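You operate a simulated robot arm through the tools that you are given. There is no shell and no other tool. Be economical: measure what you need, move in short steps, check, and stop when the job is done.

Carry out the task below with a simulated two-armed robot. There is one attempt and no reset: what you move stays moved.

## Task
Rub insert 4's dull top clean in the vice, then fit it in its pocket.
Fine: shut the vice on it, use the felt pad and put it back, leave the vice open. Set down upright: felt pad. What is to be rubbed or washed off counts as gone when no trace of it is left.

It is judged by the outcome, as a careful person would: the job done as asked, and still so three seconds after it is handed in. It fails if anything else is knocked over, pushed out of place, dropped, spilled or broken.

## Robot
Two 7-joint arms with four-finger grippers on one trunk, on a base that drives. Base frame: it is fixed to the floor where the robot stands at the start and does not move with it; the origin is under the middle of the robot, x ahead of it, y to its left, z up; the surface under the hand at the start is at about z = 0.88. Units: m, degrees, N and s.
The left shoulder is at the start at [0.04, 0.181, 1.179], the right one opposite. With the tool pointing down near the work surface each hand reaches from about 0.32 to 0.84 m from the robot's upright axis, wherever it stands, measured 20 degrees to its own side. Places, roughly: bed of the bench vice [0.5, 0, 0.9]; steel insert [2, 0, 1]; vice lever [0.5, 0.1, 0.9]. Payload 3.67 kg a hand.
The TCP of each hand is the grasp point between the finger pads, 0.028 m short of the fingertips. In the tool frame z runs along the fingers and y along their closing line. The gripper opens to 0.112 m. The gripper's body begins 0.073 m behind the TCP.
Orientation is that of the tool frame in the base frame, as a unit quaternion [x, y, z, w]. With the fingers straight down and closing along the base's y, the tool's x points along the base's -x, its y along +y and its z along -z.

## Interface
- The arms move only by the tool jog_arm. It takes "left_steps", "right_steps" or both (then of equal length, played together; a hand with none holds still); each is a list of rows, each a list of 7 numbers: the turn, a rotation vector about the tool's x, y, z in rad, then the shift along the tool's x, y, z in m, then the finger opening in m, from 0 to 0.112. In form: [[wx, wy, wz, tx, ty, tz, grip], ...]. A call has 1 to 12 rows; each row is the pose to reach, as a shift and turn from the pose commanded when the call began, along the tool's axes at that moment. Rows are played at 5 a second. More than 0.05 m and 8.6 degrees between two rows, or a gripper value outside its range, and nothing of the call is played. A pose out of reach is approached as far as the arm can. The call stops where the force on the tool passes 40 N (or 10 N more than at its start, if that is more) or the arm is blocked; 0.2 s more then pass. Each finger halts on what it meets, pressing with about 28 N; the grip force reading is that of the motor and also rises with nothing between the fingers. The clock runs only during rows and for 0.2 s after the last one: add rows that repeat a pose to give the fingers time. It gives the time, the measured TCP pose, the force on the tool (base axes), the opening and the grip force at its end, in the units of the frame above (readings bear some noise), with the torque about the TCP (base axes, N m) and any sound that the robot's microphone picked up.
- Cameras (640 x 400 px; columns grow to the right, rows downward): "scene" is now at [0.1112, -0.0051, 1.4204]; the picture's right is [-0.06, -1.00, 0.00], its down [-0.47, 0.03, -0.88] and it looks along [0.88, -0.05, -0.47] (base axes); focal length 247 px, centre (320, 200). "left" rides on the left gripper at [0.06, 0.018, -0.104] in its tool frame; the picture's right is [-0.29, 0.96, 0.00], its down [-0.80, -0.24, -0.55] and it looks along [-0.53, -0.16, 0.83] (tool axes); focal length 234 px, centre (320, 200). "right" rides on the right gripper at [0.06, -0.018, -0.104] in its tool frame; the picture's right is [0.29, 0.96, 0.00], its down [-0.80, 0.24, -0.55] and it looks along [-0.53, 0.16, 0.83] (tool axes); focal length 234 px, centre (320, 200). There is no depth. A picture from a camera that has moved, and an enlarged one, comes with that camera's place and axes in the base frame and with its lens.
- get_image(camera): a new picture of that camera. It takes no simulated time.
- move_column(by): slides the trunk up (or, below 0, down) by that many m; the arms and the scene camera ride with it, the base frame stays. It gives what a move gives, with no picture.
- roll_base(legs): drives the robot by 1 to 6 legs, each [ahead, left, turn to the left] in m, m and degrees, along the robot's own axes; the way and the turn of a leg run together, so that a leg with both is an arc; at most 1.5 m and 180 degrees a leg. The arms and the cameras ride along, it lands a little off, and it stops where it bumps. It gives what a move gives.
- head_to(pan, tilt): turns the head with the scene camera to pan (to the left, within 86 degrees either way) and tilt (down, from -29 to 69), counted from straight ahead of the robot. It gives what a move gives.
- zoom(camera, box): a new picture of the part [left, top, right, bottom] of that camera's present view, enlarged. It takes no simulated time.
- finish_job(): hands the job in; it is judged then, once.

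Work in short steps. Places have to be worked out from the pictures, the camera data and where the tool is seen: move nearer, look again, correct. Check each grasp and each placing, and mend what went wrong. You have 120 turns and 108 pictures in all, those below and enlarged ones among them. Open the grippers and draw the arms clear of the work before you hand the job in, unless the task says otherwise; then end with one line.

The tools are called after ">>>" as name(argument=value, ...) on one line, values as JSON. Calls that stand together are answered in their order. jog_arm: Moves the arms, as the interface text tells. Its arguments: {"type":"object","properties":{"left_steps":{"type":"array","items":{"type":"array","items":{"type":"number"}}},"right_steps":{"type":"array","items":{"type":"array","items":{"type":"number"}}}},"required":[]} The other tools are called the same way: move_column (by) slides the trunk up or down; roll_base (legs) drives the base; head_to (pan, tilt) turns the head that bears the scene camera; get_image (camera) takes a picture; zoom (camera, box) takes an enlarged picture of a part of a camera's view; finish_job () hands the job in.

At the start:

```text
t: 0.0
left_tcp_pos: [0.5878, 0.1603, 1.2331]
left_ee_rot: [0.0, 1.0, 0.0, 0.0]
left_wrist_force: [0.4, -1.0, -0.5]
left_ft_torque: [-0.01, -0.01, 0.01]
left_gripper_width: 0.1118
left_grasp_force: 0.0
right_tcp_pos: [0.5935, -0.2738, 1.2818]
right_ee_rot: [0.001, 1.0, 0.001, 0.0]
right_wrist_force: [-0.2, 0.8, 0.8]
right_ft_torque: [0.0, 0.03, -0.01]
right_gripper_width: 0.112
right_grasp_force: 0.1
trunk travel left (down, up): [-0.3, 0.214]
robot x, y, heading: [-0.0008, -0.0001, 0.2]
head pan, tilt: [-3.3, 28.0]
```

scene: 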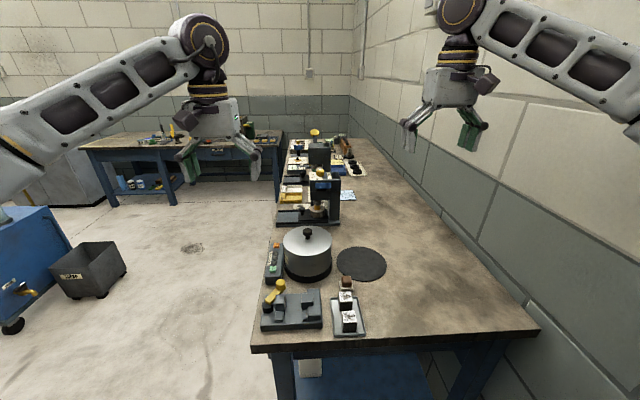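
right: 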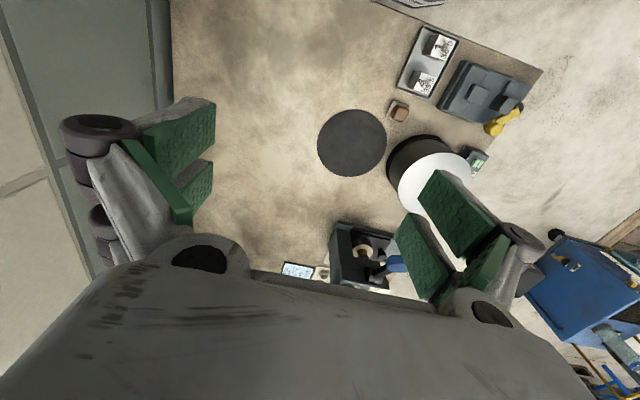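
left: 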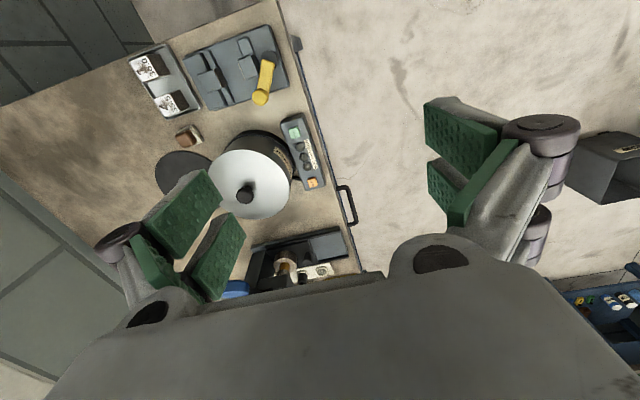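

The vice is near, with a yellow lever and a tray beside it; the inserts are further away. I zoom on both regions first.

>>> zoom(camera="scene", box=[240, 220, 400, 340])

>>> zoom(camera="scene", box=[260, 120, 380, 230])

>>> zoom(camera="right", box=[360, 0, 560, 150])

>>> zoom(camera="left", box=[110, 20, 340, 210])

```text
3.33 times, centred on (320, 280) of scene
camera zoom: at [0.1112, -0.0051, 1.4204], right [-0.06, -1.0, 0.0], down [-0.47, 0.03, -0.88], along [0.88, -0.05, -0.47], focal length 824 px, centre (320, -67)
```

zoom: 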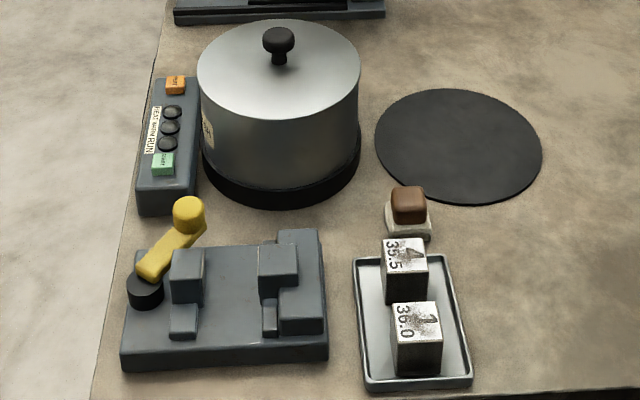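

```text
3.64 times, centred on (320, 175) of scene
camera zoom: at [0.1112, -0.0051, 1.4204], right [-0.06, -1.0, 0.0], down [-0.47, 0.03, -0.88], along [0.88, -0.05, -0.47], focal length 899 px, centre (320, 291)
```

zoom: 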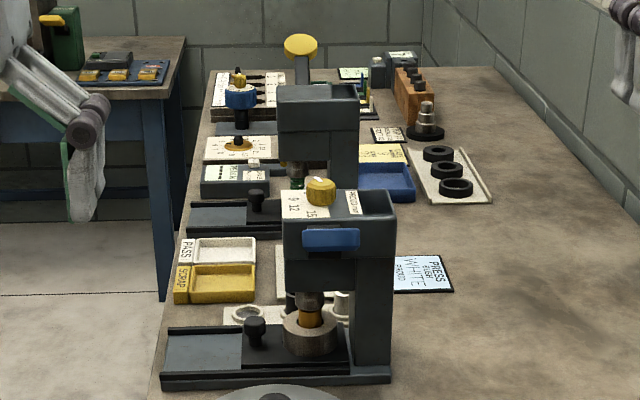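

```text
2.67 times, centred on (460, 75) of right
camera zoom: at [0.534, -0.2917, 1.3859], right [-0.29, 0.96, 0.0], down [0.8, 0.24, 0.55], along [0.53, 0.16, -0.83], focal length 624 px, centre (-53, 533)
```

zoom: 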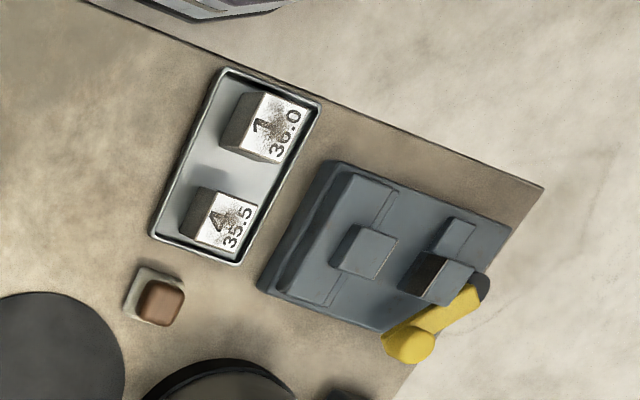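

```text
2.11 times, centred on (225, 115) of left
camera zoom: at [0.5269, 0.1778, 1.3371], right [0.29, 0.96, 0.0], down [0.8, -0.24, 0.55], along [0.53, -0.16, -0.83], focal length 493 px, centre (520, 379)
```

zoom: 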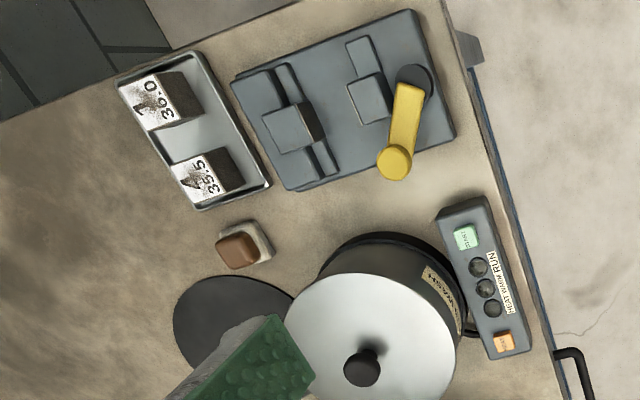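

Insert 4 (35.5) is in the tray next to the vice; felt pad (brown, on a pale rest) just beyond it. The pocket isn't known yet; I look around the room.

>>> head_to(pan=20, tilt=20)

>>> zoom(camera="scene", box=[200, 60, 520, 260])

>>> zoom(camera="scene", box=[20, 80, 340, 280])

>>> head_to(pan=70, tilt=30)

>>> get_image(camera="scene")

>>> head_to(pan=-5, tilt=60)

>>> get_image(camera="scene")

```text
t: 0.9
left_tcp_pos: [0.5874, 0.1615, 1.2343]
left_ee_rot: [-0.001, 1.0, 0.0, 0.001]
left_wrist_force: [0.1, 0.0, -0.6]
left_ft_torque: [0.0, -0.02, 0.01]
left_gripper_width: 0.112
left_grasp_force: 0.1
right_tcp_pos: [0.5934, -0.2735, 1.2812]
right_ee_rot: [0.0, 1.0, 0.0, 0.0]
right_wrist_force: [-1.0, -0.2, -0.4]
right_ft_torque: [0.04, -0.04, 0.01]
right_gripper_width: 0.1123
right_grasp_force: 0.1
trunk travel left (down, up): [-0.3, 0.214]
robot x, y, heading: [-0.0016, -0.0011, -0.0]
head pan, tilt: [20.0, 20.0]
```

```text
2.00 times, centred on (360, 160) of scene
camera zoom: at [0.1077, 0.032, 1.4333], right [0.34, -0.94, 0.0], down [-0.32, -0.12, -0.94], along [0.88, 0.32, -0.34], focal length 494 px, centre (240, 280)
```

zoom: 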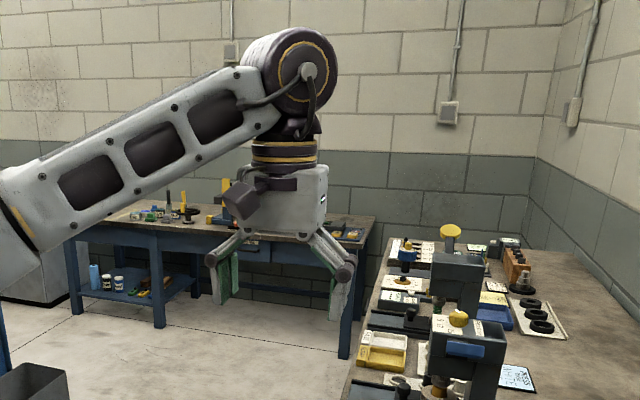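

```text
2.00 times, centred on (180, 180) of scene
camera zoom: at [0.1077, 0.032, 1.4333], right [0.34, -0.94, 0.0], down [-0.32, -0.12, -0.94], along [0.88, 0.32, -0.34], focal length 494 px, centre (600, 240)
```

zoom: 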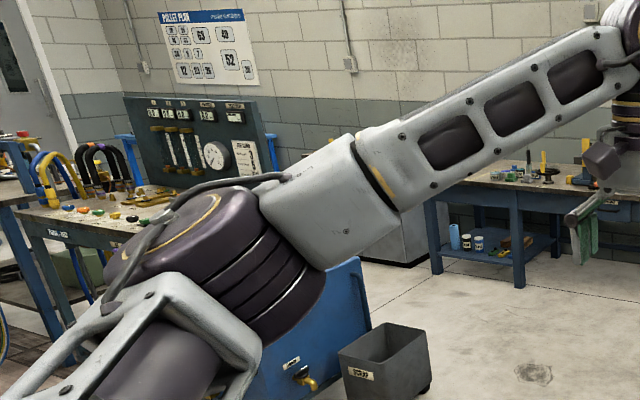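

```text
t: 2.0
left_tcp_pos: [0.5883, 0.1602, 1.232]
left_ee_rot: [0.0, 1.0, 0.0, 0.0]
left_wrist_force: [-0.3, -0.2, -1.1]
left_ft_torque: [0.0, -0.05, 0.01]
left_gripper_width: 0.1121
left_grasp_force: 0.0
right_tcp_pos: [0.5932, -0.2735, 1.2815]
right_ee_rot: [-0.001, 1.0, 0.0, 0.0]
right_wrist_force: [-0.2, 0.7, 0.3]
right_ft_torque: [0.02, 0.03, -0.01]
right_gripper_width: 0.1122
right_grasp_force: 0.0
trunk travel left (down, up): [-0.3, 0.214]
robot x, y, heading: [-0.0023, 0.002, 0.3]
head pan, tilt: [70.0, 30.0]
```

```text
98 pictures are left
camera scene: at [0.0512, 0.0852, 1.4173], right [0.94, -0.34, 0.0], down [-0.17, -0.47, -0.87], along [0.3, 0.81, -0.5], focal length 247 px, centre (320, 200)
```

scene: 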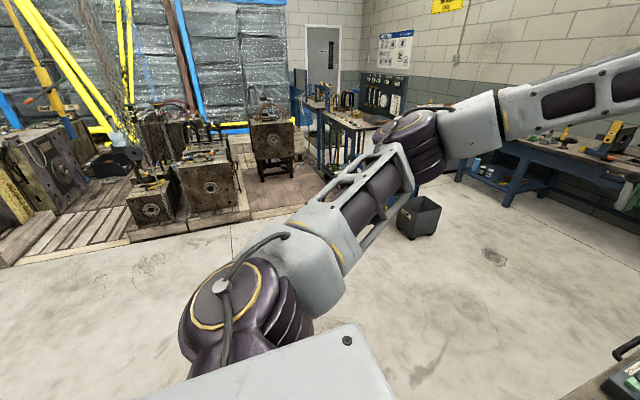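

```text
t: 3.5
left_tcp_pos: [0.5881, 0.1605, 1.2323]
left_ee_rot: [0.001, 1.0, 0.0, 0.0]
left_wrist_force: [0.6, 1.0, 0.1]
left_ft_torque: [0.03, 0.04, -0.01]
left_gripper_width: 0.112
left_grasp_force: 0.1
right_tcp_pos: [0.5949, -0.2749, 1.2825]
right_ee_rot: [0.0, 1.0, 0.0, 0.0]
right_wrist_force: [0.4, -0.4, 0.0]
right_ft_torque: [-0.04, -0.03, 0.03]
right_gripper_width: 0.1119
right_grasp_force: 0.1
trunk travel left (down, up): [-0.3, 0.214]
robot x, y, heading: [-0.0026, 0.0021, 0.3]
head pan, tilt: [-5.0, 60.0]
```

```text
97 pictures are left
camera scene: at [0.0866, -0.0055, 1.3752], right [-0.09, -1.0, 0.0], down [-0.86, 0.07, -0.5], along [0.5, -0.04, -0.87], focal length 247 px, centre (320, 200)
```

scene: 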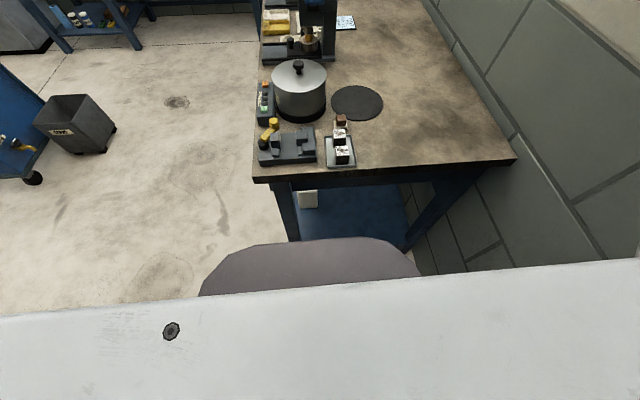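

I look closer at the far end of the long bench where the "steel insert" place is listed.

>>> head_to(pan=0, tilt=20)

>>> move_column(by=0.2)

>>> zoom(camera="scene", box=[270, 110, 390, 190])

>>> zoom(camera="scene", box=[270, 170, 390, 250])

```text
t: 4.6
left_tcp_pos: [0.5872, 0.1604, 1.2323]
left_ee_rot: [-0.002, 1.0, 0.0, 0.0]
left_wrist_force: [-0.6, -0.5, -0.4]
left_ft_torque: [-0.03, 0.0, -0.04]
left_gripper_width: 0.112
left_grasp_force: 0.1
right_tcp_pos: [0.5934, -0.2744, 1.282]
right_ee_rot: [0.0, 1.0, 0.0, 0.0]
right_wrist_force: [-0.4, 0.2, 0.7]
right_ft_torque: [0.01, -0.01, 0.02]
right_gripper_width: 0.1118
right_grasp_force: 0.1
trunk travel left (down, up): [-0.3, 0.214]
robot x, y, heading: [-0.0016, 0.0002, 0.0]
head pan, tilt: [0.0, 20.0]
```

```text
t: 6.8
left_tcp_pos: [0.5876, 0.1603, 1.4329]
left_ee_rot: [-0.001, 1.0, 0.0, 0.0]
left_wrist_force: [-0.4, 0.8, 0.5]
left_ft_torque: [-0.02, 0.02, -0.01]
left_gripper_width: 0.1121
left_grasp_force: 0.1
right_tcp_pos: [0.595, -0.2737, 1.4826]
right_ee_rot: [0.0, 1.0, 0.0, 0.0]
right_wrist_force: [0.2, 0.8, 0.8]
right_ft_torque: [-0.02, -0.03, 0.0]
right_gripper_width: 0.112
right_grasp_force: 0.1
trunk travel left (down, up): [-0.5, 0.014]
robot x, y, heading: [-0.0016, -0.0027, -0.1]
head pan, tilt: [0.0, 20.0]
```

```text
5.00 times, centred on (330, 150) of scene
camera zoom: at [0.1134, 0.0003, 1.6338], right [0.0, -1.0, 0.0], down [-0.34, 0.0, -0.94], along [0.94, 0.0, -0.34], focal length 1236 px, centre (270, 450)
```

zoom: 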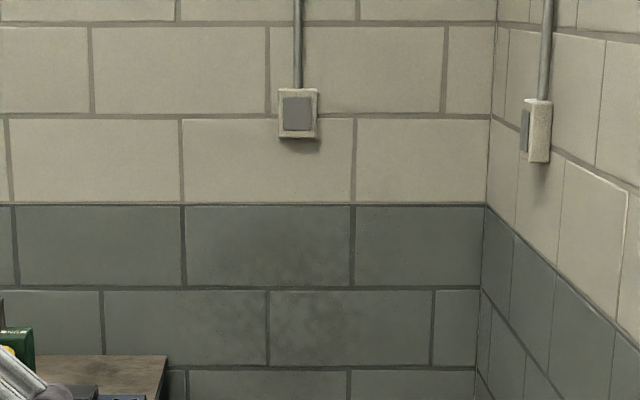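

```text
5.00 times, centred on (330, 210) of scene
camera zoom: at [0.1134, 0.0003, 1.6338], right [0.0, -1.0, 0.0], down [-0.34, 0.0, -0.94], along [0.94, 0.0, -0.34], focal length 1236 px, centre (270, 150)
```

zoom: 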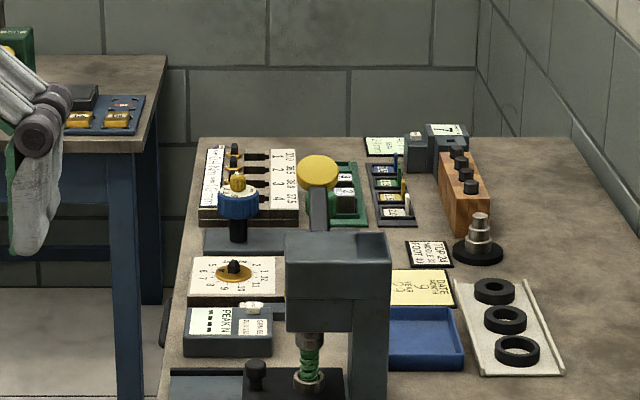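

The pocket must be further along the bench (listed insert place x≈2). I drive out to the aisle and along to look closely before touching anything.

>>> roll_base(legs=[[0, 0.85, 0], [1.3, 0, 0], [0, 0, -60]])

>>> head_to(pan=0, tilt=35)

>>> get_image(camera="scene")

```text
t: 20.6
left_tcp_pos: [1.748, 0.4042, 1.434]
left_ee_rot: [0.497, 0.868, 0.001, 0.0]
left_wrist_force: [0.5, -0.2, 0.6]
left_ft_torque: [-0.01, -0.01, 0.01]
left_gripper_width: 0.1119
left_grasp_force: 0.0
right_tcp_pos: [1.3767, 0.1785, 1.4827]
right_ee_rot: [0.498, 0.867, 0.001, 0.001]
right_wrist_force: [0.7, 1.0, -0.5]
right_ft_torque: [-0.01, 0.01, -0.02]
right_gripper_width: 0.1119
right_grasp_force: 0.0
trunk travel left (down, up): [-0.5, 0.014]
robot x, y, heading: [1.3107, 0.8312, -59.7]
head pan, tilt: [0.0, 20.0]
```

```text
t: 21.4
left_tcp_pos: [1.7483, 0.4025, 1.4326]
left_ee_rot: [0.498, 0.867, 0.0, 0.0]
left_wrist_force: [-0.4, 0.9, -0.1]
left_ft_torque: [0.01, 0.01, -0.02]
left_gripper_width: 0.1121
left_grasp_force: 0.0
right_tcp_pos: [1.3764, 0.1796, 1.4826]
right_ee_rot: [0.498, 0.867, 0.0, 0.0]
right_wrist_force: [-0.6, -0.2, 0.8]
right_ft_torque: [0.01, 0.01, 0.02]
right_gripper_width: 0.1118
right_grasp_force: 0.2
trunk travel left (down, up): [-0.5, 0.014]
robot x, y, heading: [1.3106, 0.8324, -59.9]
head pan, tilt: [0.0, 35.0]
```

```text
94 pictures are left
camera scene: at [1.3674, 0.7366, 1.6099], right [-0.86, -0.5, 0.0], down [-0.29, 0.5, -0.82], along [0.41, -0.71, -0.57], focal length 247 px, centre (320, 200)
```

scene: 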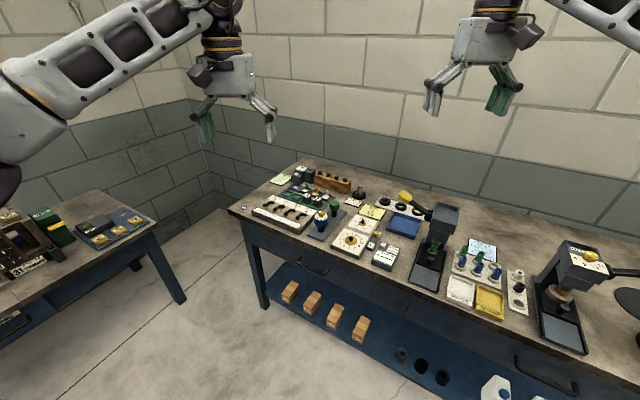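

>>> zoom(camera="scene", box=[220, 150, 400, 262])

>>> zoom(camera="scene", box=[0, 190, 170, 296])

>>> zoom(camera="scene", box=[400, 200, 600, 325])

```text
3.56 times, centred on (310, 206) of scene
camera zoom: at [1.3674, 0.7366, 1.6099], right [-0.86, -0.5, 0.0], down [-0.29, 0.5, -0.82], along [0.41, -0.71, -0.57], focal length 879 px, centre (356, 179)
```

zoom: 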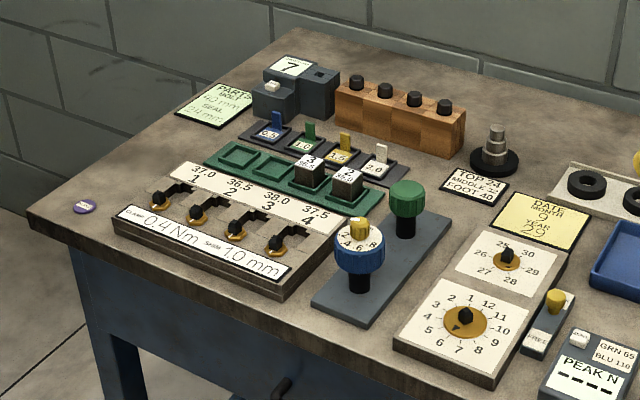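

```text
3.76 times, centred on (85, 243) of scene
camera zoom: at [1.3674, 0.7366, 1.6099], right [-0.86, -0.5, 0.0], down [-0.29, 0.5, -0.82], along [0.41, -0.71, -0.57], focal length 931 px, centre (1205, 38)
```

zoom: 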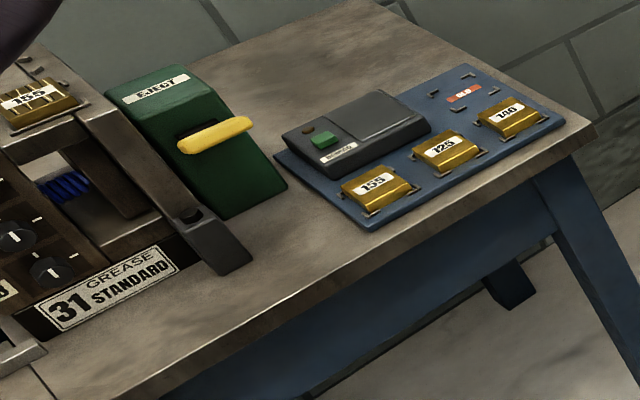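

```text
3.20 times, centred on (500, 262) of scene
camera zoom: at [1.3674, 0.7366, 1.6099], right [-0.86, -0.5, 0.0], down [-0.29, 0.5, -0.82], along [0.41, -0.71, -0.57], focal length 791 px, centre (-256, 0)
```

zoom: 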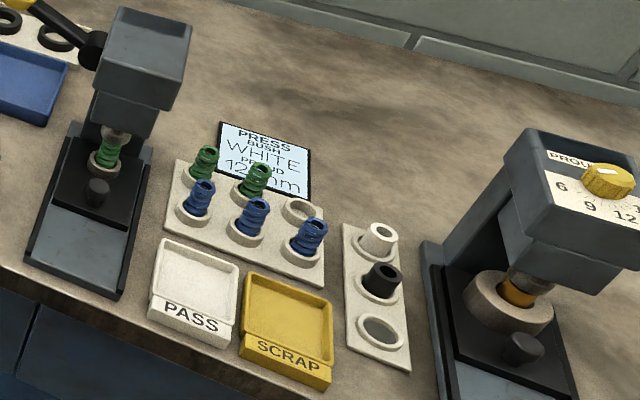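

The green tray by the far end has four pockets, two filled (3, 2). I drive squarely in front of it to read the pocket marks.

>>> roll_base(legs=[[0, 0, -30], [0, 0.55, 0], [0.15, 0, 0]])

>>> head_to(pan=-5, tilt=50)

>>> get_image(camera="scene")

>>> get_image(camera="left")

```text
t: 27.3
left_tcp_pos: [2.0475, 0.1053, 1.4351]
left_ee_rot: [0.698, 0.716, -0.001, 0.001]
left_wrist_force: [-0.2, 0.7, 0.0]
left_ft_torque: [-0.06, -0.03, 0.01]
left_gripper_width: 0.1119
left_grasp_force: 0.1
right_tcp_pos: [1.614, 0.0899, 1.4849]
right_ee_rot: [0.698, 0.716, -0.001, 0.001]
right_wrist_force: [-0.4, 0.6, 0.6]
right_ft_torque: [-0.03, -0.01, 0.02]
right_gripper_width: 0.1121
right_grasp_force: 0.1
trunk travel left (down, up): [-0.5, 0.014]
robot x, y, heading: [1.8745, 0.6875, -88.5]
head pan, tilt: [0.0, 35.0]
```

```text
t: 28.0
left_tcp_pos: [2.0465, 0.1021, 1.4338]
left_ee_rot: [0.698, 0.716, -0.001, 0.001]
left_wrist_force: [0.1, -0.3, 0.2]
left_ft_torque: [-0.01, -0.05, 0.02]
left_gripper_width: 0.1116
left_grasp_force: 0.2
right_tcp_pos: [1.6133, 0.0856, 1.4824]
right_ee_rot: [0.699, 0.715, 0.0, 0.0]
right_wrist_force: [0.3, 0.3, -1.1]
right_ft_torque: [0.05, -0.01, -0.03]
right_gripper_width: 0.1122
right_grasp_force: 0.1
trunk travel left (down, up): [-0.5, 0.014]
robot x, y, heading: [1.8707, 0.687, -88.4]
head pan, tilt: [-5.0, 50.0]
```

```text
90 pictures are left
camera scene: at [1.8679, 0.5883, 1.5881], right [-1.0, 0.06, 0.0], down [0.05, 0.76, -0.64], along [-0.04, -0.64, -0.77], focal length 247 px, centre (320, 200)
```

scene: 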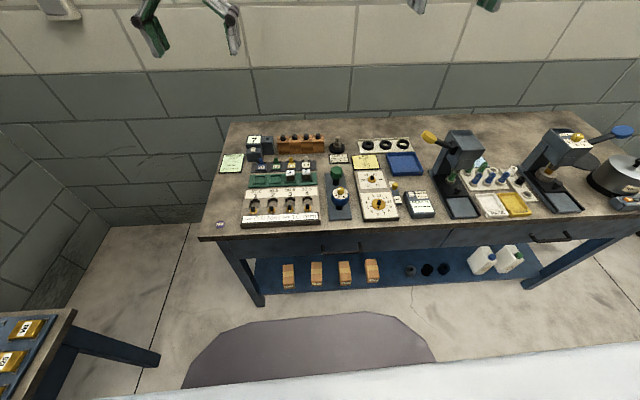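

```text
89 pictures are left
camera left: at [2.0624, 0.1616, 1.5375], right [0.96, -0.26, 0.0], down [-0.22, -0.8, 0.55], along [-0.15, -0.53, -0.83], focal length 234 px, centre (320, 200)
```

left: 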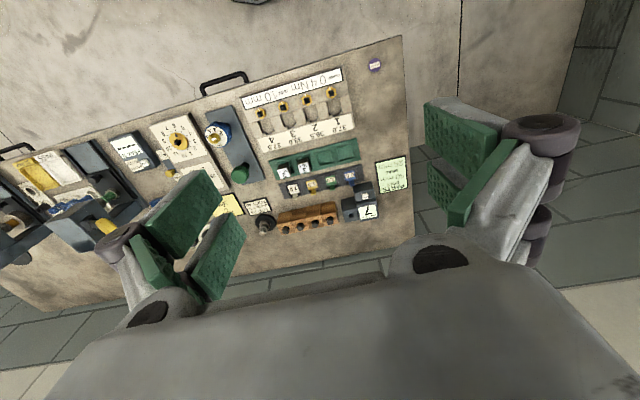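

>>> zoom(camera="left", box=[230, 60, 410, 240])

>>> zoom(camera="scene", box=[215, 125, 375, 225])

>>> zoom(camera="left", box=[240, 120, 370, 201])

```text
2.22 times, centred on (320, 150) of left
camera zoom: at [2.0624, 0.1616, 1.5375], right [0.96, -0.26, 0.0], down [-0.22, -0.8, 0.55], along [-0.15, -0.53, -0.83], focal length 520 px, centre (320, 311)
```

zoom: 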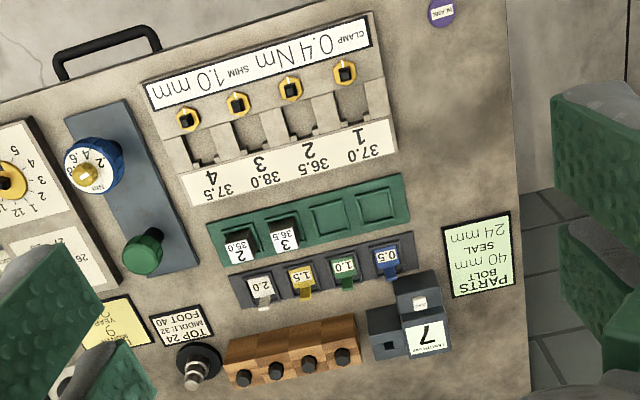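

```text
4.00 times, centred on (295, 175) of scene
camera zoom: at [1.8679, 0.5883, 1.5881], right [-1.0, 0.06, 0.0], down [0.05, 0.76, -0.64], along [-0.04, -0.64, -0.77], focal length 989 px, centre (420, 300)
```

zoom: 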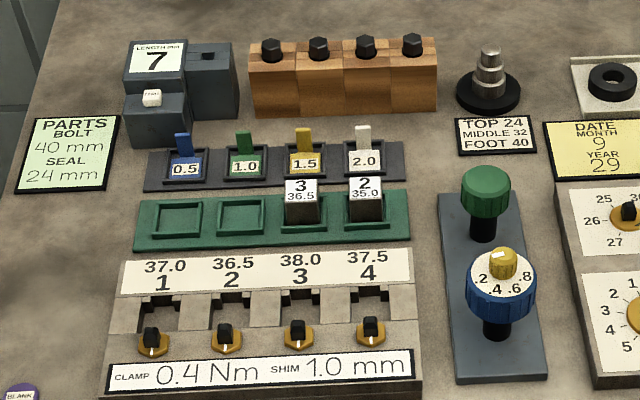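

```text
4.92 times, centred on (305, 160) of left
camera zoom: at [2.0624, 0.1616, 1.5375], right [0.96, -0.26, 0.0], down [-0.22, -0.8, 0.55], along [-0.15, -0.53, -0.83], focal length 1153 px, centre (394, 394)
```

zoom: 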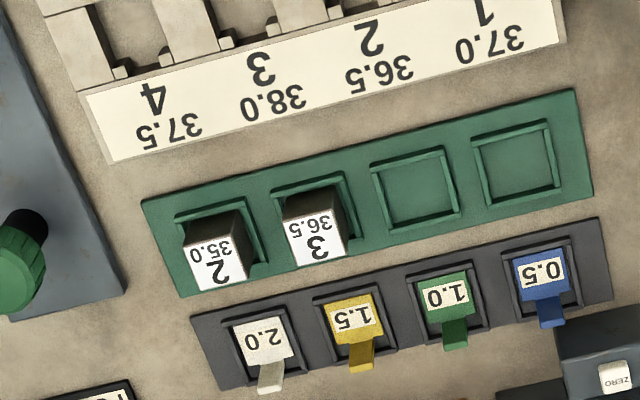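

The fixture's pocket 4 (37.5) is the rightmost one. Green tray is just storage; the pocket fixture labelled 1–4 is the goal. I bring the left wrist camera nearer pocket 4 to see its shape.

>>> jog_arm(left_steps=[[0, 0, 0, 0.005, -0.018, 0.045, 0.112], [0, 0, 0, 0.01, -0.035, 0.09, 0.112], [0, 0, 0, 0.015, -0.053, 0.135, 0.112], [0, 0, 0, 0.02, -0.07, 0.18, 0.112], [0, 0, 0, 0.025, -0.088, 0.225, 0.112], [0, 0, 0, 0.03, -0.105, 0.27, 0.112], [0, 0, 0, 0.035, -0.123, 0.315, 0.112], [0, 0, 0, 0.04, -0.14, 0.34, 0.112]])

>>> get_image(camera="left")

>>> zoom(camera="scene", box=[235, 160, 331, 232])

```text
t: 29.8
left_tcp_pos: [1.907, 0.1389, 1.0884]
left_ee_rot: [0.699, 0.715, 0.0, 0.0]
left_wrist_force: [0.2, 0.0, 0.0]
left_ft_torque: [0.02, -0.03, 0.0]
left_gripper_width: 0.1119
left_grasp_force: 0.0
right_tcp_pos: [1.6135, 0.0867, 1.4823]
right_ee_rot: [0.698, 0.716, 0.001, 0.001]
right_wrist_force: [0.4, -1.2, -0.3]
right_ft_torque: [0.02, -0.02, 0.0]
right_gripper_width: 0.1119
right_grasp_force: 0.1
trunk travel left (down, up): [-0.5, 0.014]
robot x, y, heading: [1.8733, 0.6869, -88.7]
head pan, tilt: [-5.0, 50.0]
```

```text
85 pictures are left
camera left: at [1.9224, 0.1983, 1.1929], right [0.96, -0.26, 0.0], down [-0.22, -0.8, 0.55], along [-0.15, -0.53, -0.83], focal length 234 px, centre (320, 200)
```

left: 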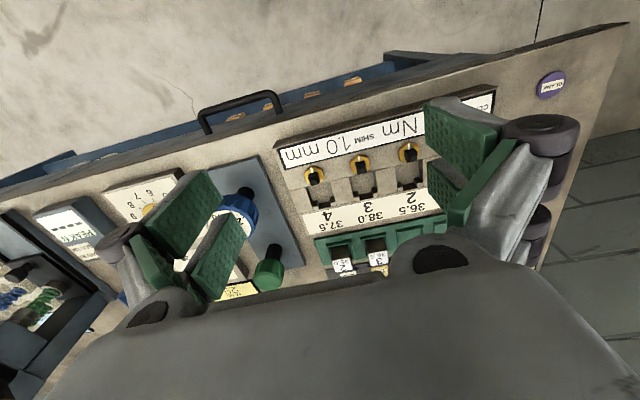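

```text
5.56 times, centred on (283, 196) of scene
camera zoom: at [1.8672, 0.5887, 1.588], right [-1.0, 0.06, 0.0], down [0.05, 0.76, -0.64], along [-0.04, -0.64, -0.77], focal length 1373 px, centre (526, 222)
```

zoom: 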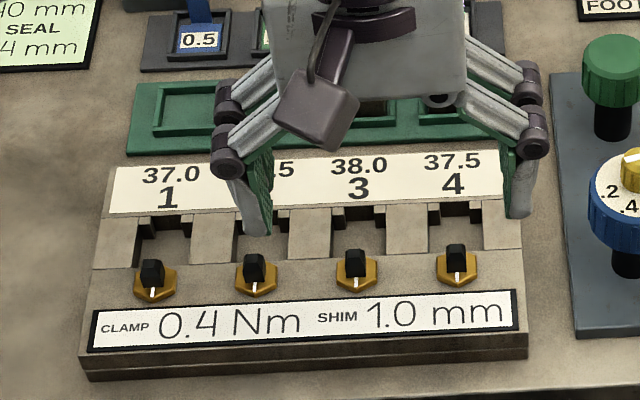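

>>> zoom(camera="left", box=[270, 130, 430, 240])

>>> zoom(camera="scene", box=[295, 185, 331, 212])

```text
3.64 times, centred on (350, 185) of left
camera zoom: at [1.9224, 0.1983, 1.1929], right [0.96, -0.26, 0.0], down [-0.22, -0.8, 0.55], along [-0.15, -0.53, -0.83], focal length 852 px, centre (211, 254)
```

zoom: 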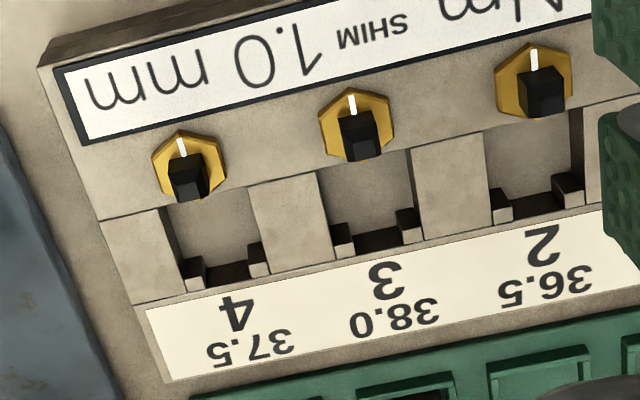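

```text
14.81 times, centred on (313, 198) of scene
camera zoom: at [1.8672, 0.5887, 1.588], right [-1.0, 0.06, 0.0], down [0.05, 0.76, -0.64], along [-0.04, -0.64, -0.77], focal length 3662 px, centre (424, 222)
```

zoom: 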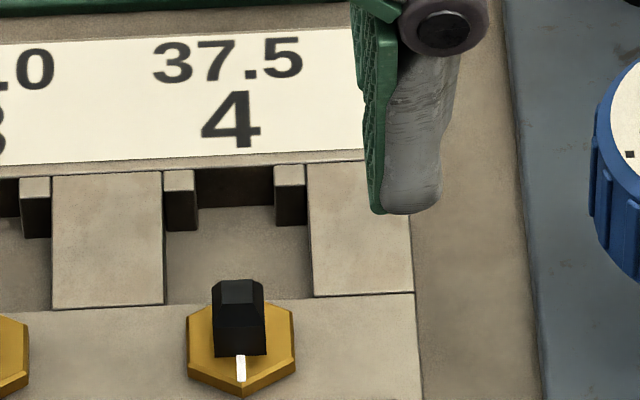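

Pocket 4 is a square recess open at top, with two low back nubs and a clamp knob in front; the insert drops in. I lift the hand and drive back to the vice.

>>> jog_arm(left_steps=[[0, 0, 0, -0.005, 0.018, -0.045, 0.112], [0, 0, 0, -0.01, 0.035, -0.09, 0.112], [0, 0, 0, -0.015, 0.053, -0.135, 0.112], [0, 0, 0, -0.02, 0.07, -0.18, 0.112], [0, 0, 0, -0.025, 0.088, -0.225, 0.112], [0, 0, 0, -0.03, 0.105, -0.27, 0.112], [0, 0, 0, -0.035, 0.123, -0.315, 0.112], [0, 0, 0, -0.04, 0.14, -0.34, 0.112]])

>>> roll_base(legs=[[-0.2, 0, 0], [0, -0.55, 0], [0, 0, 88.6], [-1.32, 0, 0], [0, -0.87, 0]])

>>> head_to(pan=-5, tilt=50)

>>> get_image(camera="scene")

```text
t: 31.6
left_tcp_pos: [2.044, 0.106, 1.4335]
left_ee_rot: [0.698, 0.716, 0.0, -0.001]
left_wrist_force: [0.6, -0.1, 0.6]
left_ft_torque: [-0.02, 0.0, 0.0]
left_gripper_width: 0.112
left_grasp_force: 0.0
right_tcp_pos: [1.6146, 0.0863, 1.4839]
right_ee_rot: [0.698, 0.716, 0.0, 0.0]
right_wrist_force: [1.0, 0.6, 0.2]
right_ft_torque: [-0.03, 0.01, 0.01]
right_gripper_width: 0.112
right_grasp_force: 0.0
trunk travel left (down, up): [-0.5, 0.014]
robot x, y, heading: [1.8698, 0.6847, -88.7]
head pan, tilt: [-5.0, 50.0]
```

```text
t: 51.1
left_tcp_pos: [0.629, 0.1615, 1.4335]
left_ee_rot: [-0.037, 0.999, -0.001, 0.0]
left_wrist_force: [0.3, -0.1, -0.2]
left_ft_torque: [0.01, -0.01, 0.01]
left_gripper_width: 0.1118
left_grasp_force: 0.0
right_tcp_pos: [0.6698, -0.2676, 1.484]
right_ee_rot: [-0.038, 0.999, 0.0, -0.001]
right_wrist_force: [-0.4, 0.8, -0.3]
right_ft_torque: [-0.01, 0.01, 0.0]
right_gripper_width: 0.1122
right_grasp_force: 0.0
trunk travel left (down, up): [-0.5, 0.014]
robot x, y, heading: [0.0575, -0.0388, 4.3]
head pan, tilt: [-5.0, 50.0]
```

```text
t: 51.7
left_tcp_pos: [0.6296, 0.1611, 1.4323]
left_ee_rot: [-0.037, 0.999, -0.001, 0.0]
left_wrist_force: [0.1, 0.5, -0.3]
left_ft_torque: [-0.03, 0.0, 0.0]
left_gripper_width: 0.1119
left_grasp_force: 0.1
right_tcp_pos: [0.6686, -0.2674, 1.4823]
right_ee_rot: [-0.037, 0.999, 0.0, 0.0]
right_wrist_force: [0.0, 0.3, 0.4]
right_ft_torque: [-0.01, -0.03, 0.01]
right_gripper_width: 0.1121
right_grasp_force: 0.1
trunk travel left (down, up): [-0.5, 0.014]
robot x, y, heading: [0.0587, -0.0403, 4.2]
head pan, tilt: [-5.0, 50.0]
```

```text
81 pictures are left
camera scene: at [0.155, -0.0389, 1.5881], right [-0.01, -1.0, 0.0], down [-0.77, 0.01, -0.64], along [0.64, -0.01, -0.77], focal length 247 px, centre (320, 200)
```

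scene: 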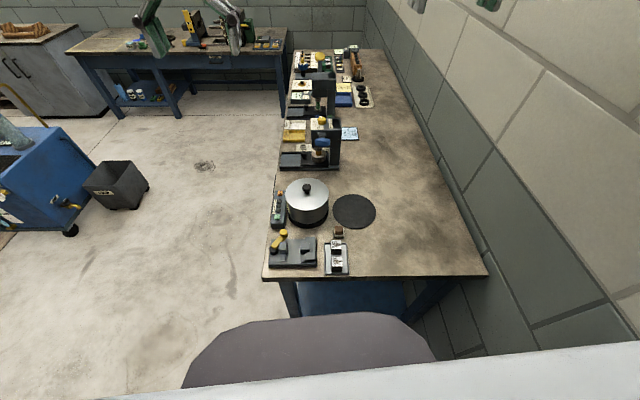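

Slight heading error; I correct it, lower the trunk, and look at the near area enlarged.

>>> roll_base(legs=[[-0.05, 0.04, -4.2]])

>>> head_to(pan=-3, tilt=58)

>>> zoom(camera="scene", box=[248, 140, 376, 220])

>>> get_image(camera="right")

```text
t: 52.7
left_tcp_pos: [0.6032, 0.1495, 1.4287]
left_ee_rot: [0.001, 1.0, 0.003, -0.003]
left_wrist_force: [0.7, -0.7, 0.2]
left_ft_torque: [0.1, 0.11, 0.01]
left_gripper_width: 0.1118
left_grasp_force: 0.0
right_tcp_pos: [0.611, -0.2826, 1.4768]
right_ee_rot: [0.001, 1.0, 0.002, -0.004]
right_wrist_force: [1.5, -0.4, -0.2]
right_ft_torque: [0.08, 0.14, -0.03]
right_gripper_width: 0.112
right_grasp_force: 0.1
trunk travel left (down, up): [-0.5, 0.014]
robot x, y, heading: [0.004, 0.0011, -0.1]
head pan, tilt: [-5.0, 50.0]
```

```text
t: 53.4
left_tcp_pos: [0.5976, 0.1521, 1.4321]
left_ee_rot: [0.001, 1.0, 0.001, -0.002]
left_wrist_force: [0.1, 0.0, -0.9]
left_ft_torque: [0.02, 0.02, 0.03]
left_gripper_width: 0.112
left_grasp_force: 0.1
right_tcp_pos: [0.6042, -0.2793, 1.4797]
right_ee_rot: [0.002, 1.0, 0.0, -0.002]
right_wrist_force: [0.7, -0.5, -0.2]
right_ft_torque: [0.01, 0.03, 0.0]
right_gripper_width: 0.1122
right_grasp_force: 0.1
trunk travel left (down, up): [-0.5, 0.014]
robot x, y, heading: [0.0053, -0.0014, -0.2]
head pan, tilt: [-3.0, 58.0]
```

```text
5.00 times, centred on (312, 180) of scene
camera zoom: at [0.1003, -0.0076, 1.5777], right [-0.05, -1.0, 0.0], down [-0.85, 0.05, -0.53], along [0.53, -0.03, -0.85], focal length 1236 px, centre (360, 300)
```

zoom: 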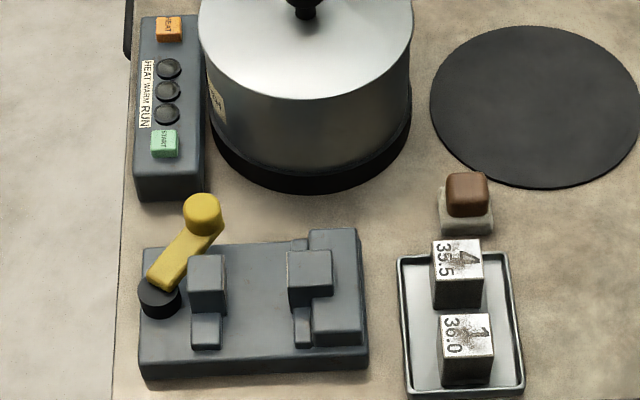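

```text
79 pictures are left
camera right: at [0.5452, -0.2972, 1.5842], right [-0.28, 0.96, 0.0], down [0.8, 0.24, 0.55], along [0.53, 0.16, -0.83], focal length 234 px, centre (320, 200)
```

right: 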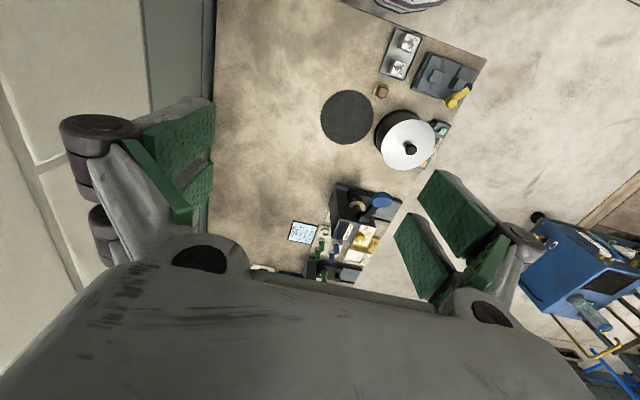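

Insert 4 top sits near (0.53,-0.093), insert 1 near (0.477,-0.093). I lower the trunk and bring the right wrist camera in for a close view of vice and tray.

>>> move_column(by=-0.2)

>>> jog_arm(right_steps=[[0, 0, 0, 0.029, 0.026, 0.02, 0.112], [0, 0, 0, 0.057, 0.052, 0.041, 0.112], [0, 0, 0, 0.086, 0.079, 0.061, 0.112], [0, 0, 0, 0.114, 0.105, 0.082, 0.112], [0, 0, 0, 0.143, 0.131, 0.102, 0.112], [0, 0, 0, 0.172, 0.157, 0.123, 0.112], [0, 0, 0, 0.2, 0.184, 0.143, 0.112], [0, 0, 0, 0.229, 0.21, 0.164, 0.112]])

>>> get_image(camera="right")

```text
t: 55.5
left_tcp_pos: [0.5926, 0.1548, 1.2317]
left_ee_rot: [0.0, 1.0, 0.0, 0.0]
left_wrist_force: [0.2, 0.6, -0.1]
left_ft_torque: [0.02, -0.01, 0.01]
left_gripper_width: 0.1121
left_grasp_force: 0.2
right_tcp_pos: [0.6014, -0.2767, 1.2809]
right_ee_rot: [0.001, 1.0, 0.0, -0.001]
right_wrist_force: [-0.5, -0.2, 0.3]
right_ft_torque: [0.02, -0.01, 0.02]
right_gripper_width: 0.1123
right_grasp_force: 0.1
trunk travel left (down, up): [-0.3, 0.214]
robot x, y, heading: [0.0071, 0.002, 0.0]
head pan, tilt: [-3.0, 58.0]
```

```text
t: 57.3
left_tcp_pos: [0.5933, 0.1552, 1.2324]
left_ee_rot: [0.001, 1.0, 0.0, 0.0]
left_wrist_force: [0.3, 0.0, 0.9]
left_ft_torque: [-0.01, -0.02, 0.01]
left_gripper_width: 0.1119
left_grasp_force: 0.1
right_tcp_pos: [0.3722, -0.0691, 1.1185]
right_ee_rot: [0.002, 1.0, 0.0, 0.0]
right_wrist_force: [0.6, 0.0, -0.2]
right_ft_torque: [-0.02, -0.05, 0.0]
right_gripper_width: 0.112
right_grasp_force: 0.2
trunk travel left (down, up): [-0.3, 0.214]
robot x, y, heading: [0.0081, -0.0022, 0.1]
head pan, tilt: [-3.0, 58.0]
```

```text
78 pictures are left
camera right: at [0.3132, -0.0867, 1.222], right [-0.28, 0.96, 0.0], down [0.8, 0.24, 0.55], along [0.53, 0.16, -0.83], focal length 234 px, centre (320, 200)
```

right: 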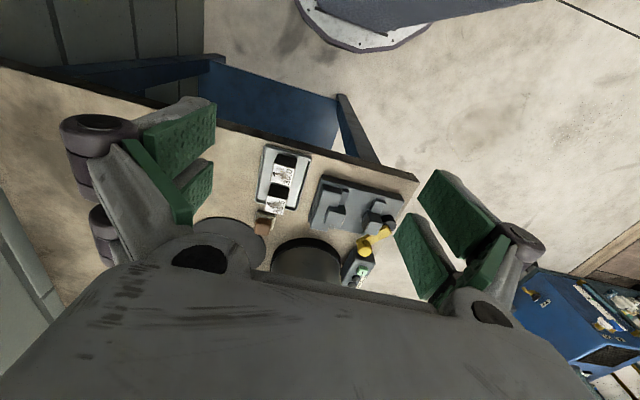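

>>> zoom(camera="right", box=[230, 140, 420, 260])

>>> get_image(camera="scene")

```text
3.33 times, centred on (325, 200) of right
camera zoom: at [0.3132, -0.0867, 1.222], right [-0.28, 0.96, 0.0], down [0.8, 0.24, 0.55], along [0.53, 0.16, -0.83], focal length 781 px, centre (303, 200)
```

zoom: 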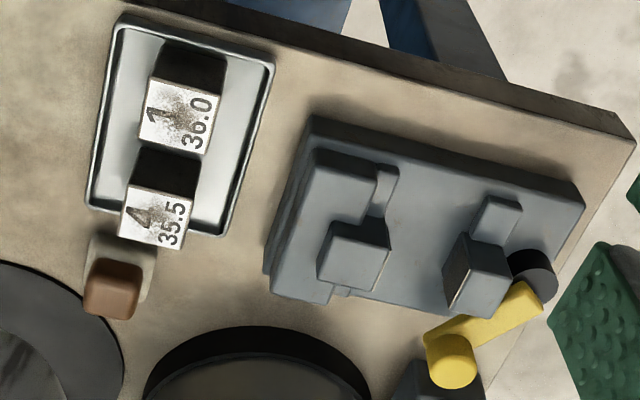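

```text
76 pictures are left
camera scene: at [0.0965, -0.0044, 1.3775], right [-0.05, -1.0, 0.0], down [-0.85, 0.05, -0.53], along [0.53, -0.03, -0.85], focal length 247 px, centre (320, 200)
```

scene: 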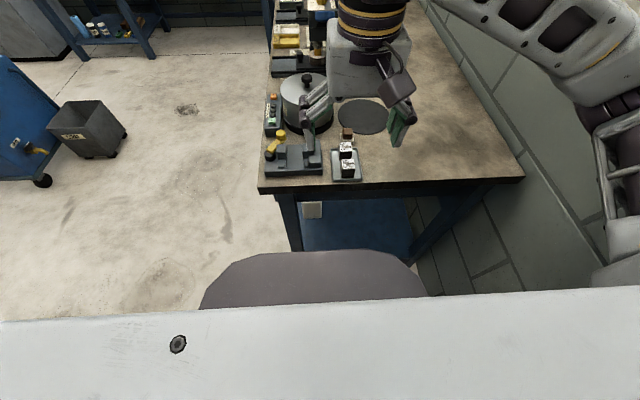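

I need finer detail of the vice jaws; zooming in from both viewpoints.

>>> zoom(camera="right", box=[305, 170, 401, 240])

>>> zoom(camera="scene", box=[256, 120, 376, 190])

```text
5.71 times, centred on (353, 205) of right
camera zoom: at [0.3132, -0.0867, 1.222], right [-0.28, 0.96, 0.0], down [0.8, 0.24, 0.55], along [0.53, 0.16, -0.83], focal length 1338 px, centre (131, 171)
```

zoom: 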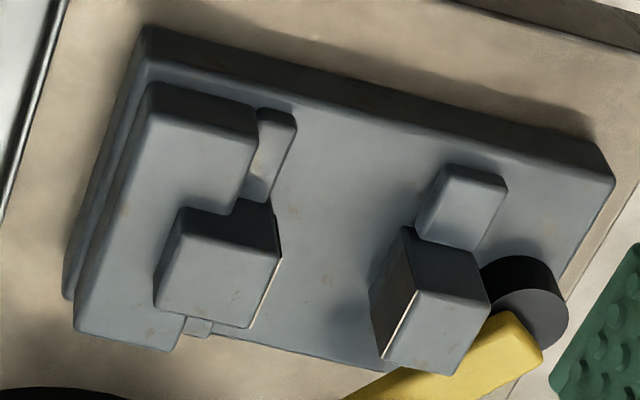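

```text
5.33 times, centred on (316, 155) of scene
camera zoom: at [0.0965, -0.0044, 1.3775], right [-0.05, -1.0, 0.0], down [-0.85, 0.05, -0.53], along [0.53, -0.03, -0.85], focal length 1318 px, centre (341, 440)
```

zoom: 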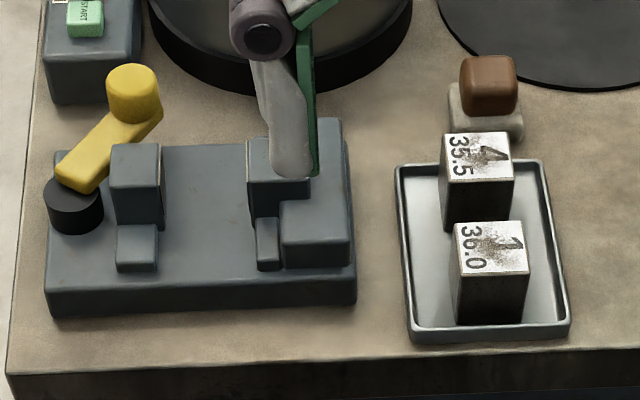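

Insert ≈30 mm wide and ≈40 mm tall; jaw gap ≈39 mm along y at (0.523, 0.032). I turn the right hand 90° so the fingers close along x, above insert 4.

>>> jog_arm(right_steps=[[0, 0, 0.143, -0.014, -0.002, 0.005, 0.08], [0, 0, 0.286, -0.027, -0.004, 0.011, 0.046], [0, 0, 0.428, -0.041, -0.006, 0.016, 0.046], [0, 0, 0.571, -0.055, -0.008, 0.021, 0.046], [0, 0, 0.714, -0.069, -0.01, 0.026, 0.046], [0, 0, 0.857, -0.082, -0.013, 0.032, 0.046], [0, 0, 1.0, -0.096, -0.015, 0.037, 0.046], [0, 0, 1.142, -0.11, -0.017, 0.042, 0.046], [0, 0, 1.285, -0.124, -0.019, 0.047, 0.046], [0, 0, 1.428, -0.137, -0.021, 0.053, 0.046], [0, 0, 1.571, -0.151, -0.023, 0.058, 0.046]])

>>> get_image(camera="right")

>>> zoom(camera="scene", box=[256, 80, 416, 190])

```text
t: 59.7
left_tcp_pos: [0.5958, 0.1539, 1.231]
left_ee_rot: [0.0, 1.0, 0.0, -0.001]
left_wrist_force: [0.4, -0.4, 0.6]
left_ft_torque: [0.01, 0.01, 0.02]
left_gripper_width: 0.1118
left_grasp_force: 0.1
right_tcp_pos: [0.5235, -0.0905, 1.0618]
right_ee_rot: [0.709, 0.705, -0.002, -0.001]
right_wrist_force: [0.2, 0.1, -0.5]
right_ft_torque: [-0.01, 0.0, 0.01]
right_gripper_width: 0.046
right_grasp_force: 0.0
trunk travel left (down, up): [-0.3, 0.214]
robot x, y, heading: [0.0086, 0.0014, 0.1]
head pan, tilt: [-3.0, 58.0]
```

```text
73 pictures are left
camera right: at [0.5055, -0.0302, 1.1649], right [0.96, 0.28, 0.0], down [0.24, -0.8, 0.55], along [0.16, -0.53, -0.83], focal length 234 px, centre (320, 200)
```

right: 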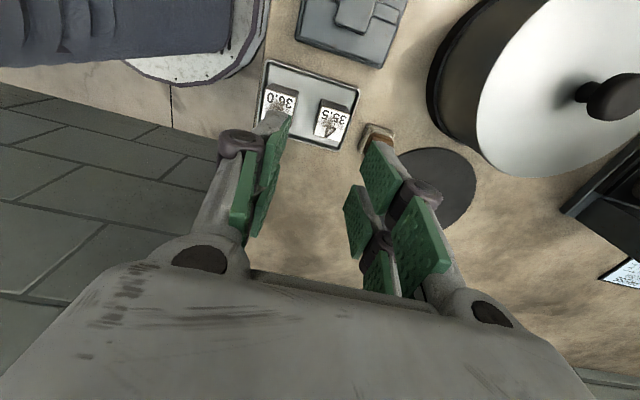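

```text
3.64 times, centred on (336, 135) of scene
camera zoom: at [0.0973, -0.0053, 1.3775], right [-0.05, -1.0, 0.0], down [-0.85, 0.05, -0.53], along [0.53, -0.03, -0.85], focal length 899 px, centre (262, 436)
```

zoom: 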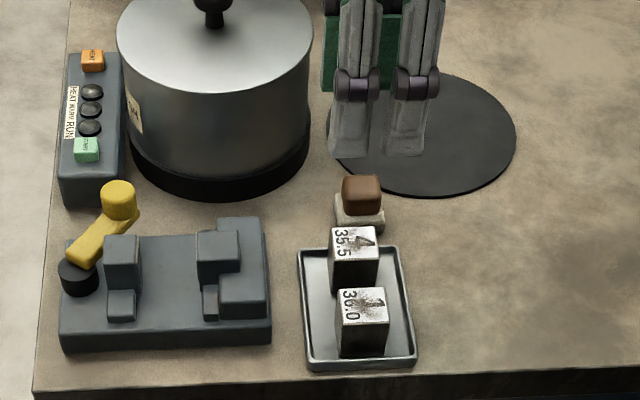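

I check the alignment with an enlarged wrist view.

>>> zoom(camera="right", box=[250, 50, 410, 170])

```text
3.33 times, centred on (330, 110) of right
camera zoom: at [0.5055, -0.0302, 1.1649], right [0.96, 0.28, 0.0], down [0.24, -0.8, 0.55], along [0.16, -0.53, -0.83], focal length 781 px, centre (287, 500)
```

zoom: 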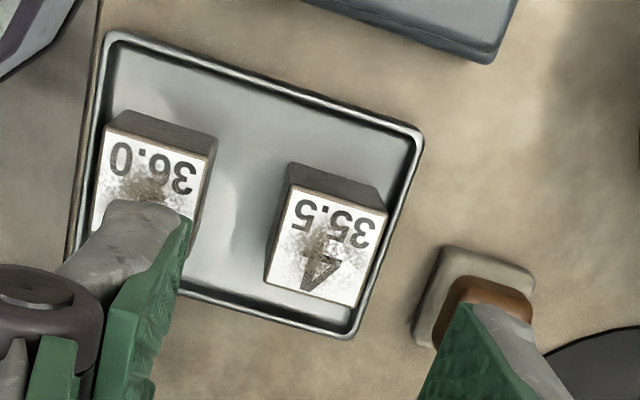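

Refined: insert 4's top centre is (0.535,-0.090,0.926), sides ≈30 mm, gap to insert 1 ≈26 mm. I shift +11 mm in x and descend for a shallow grip.

>>> jog_arm(right_steps=[[0, 0, 0, 0, 0.0115, 0.03, 0.046], [0, 0, 0, 0, 0.0115, 0.06, 0.046], [0, 0, 0, 0, 0.0115, 0.08, 0.046]])

>>> get_image(camera="right")

>>> zoom(camera="scene", box=[300, 110, 400, 190])

```text
t: 60.5
left_tcp_pos: [0.592, 0.155, 1.2315]
left_ee_rot: [0.001, 1.0, 0.0, -0.001]
left_wrist_force: [0.7, -0.6, -0.3]
left_ft_torque: [0.0, 0.0, 0.02]
left_gripper_width: 0.1119
left_grasp_force: 0.0
right_tcp_pos: [0.5333, -0.0902, 0.9801]
right_ee_rot: [0.708, 0.707, -0.001, -0.001]
right_wrist_force: [-1.0, 0.0, 0.4]
right_ft_torque: [0.01, -0.02, 0.02]
right_gripper_width: 0.0458
right_grasp_force: 0.1
trunk travel left (down, up): [-0.3, 0.214]
robot x, y, heading: [0.0061, -0.0026, 0.1]
head pan, tilt: [-3.0, 58.0]
```

```text
70 pictures are left
camera right: at [0.5158, -0.0296, 1.0841], right [0.96, 0.29, 0.0], down [0.24, -0.8, 0.55], along [0.16, -0.53, -0.83], focal length 234 px, centre (320, 200)
```

right: 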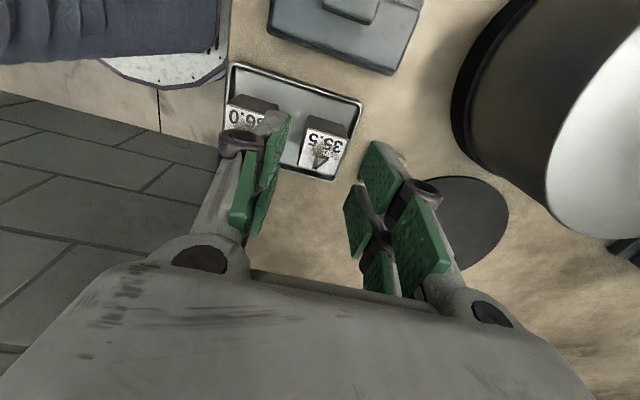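

```text
5.00 times, centred on (350, 150) of scene
camera zoom: at [0.0969, -0.0054, 1.3775], right [-0.05, -1.0, 0.0], down [-0.85, 0.05, -0.53], along [0.53, -0.03, -0.85], focal length 1236 px, centre (170, 450)
```

zoom: 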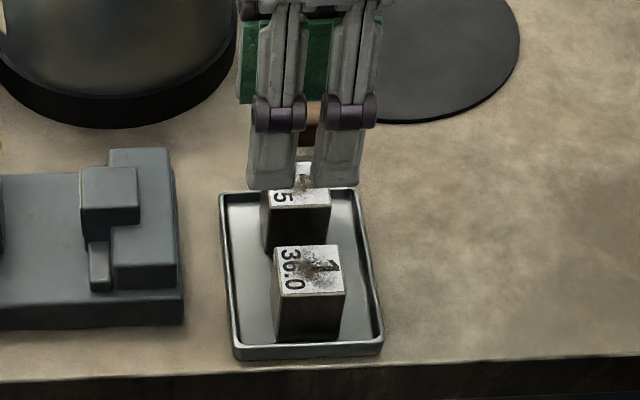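

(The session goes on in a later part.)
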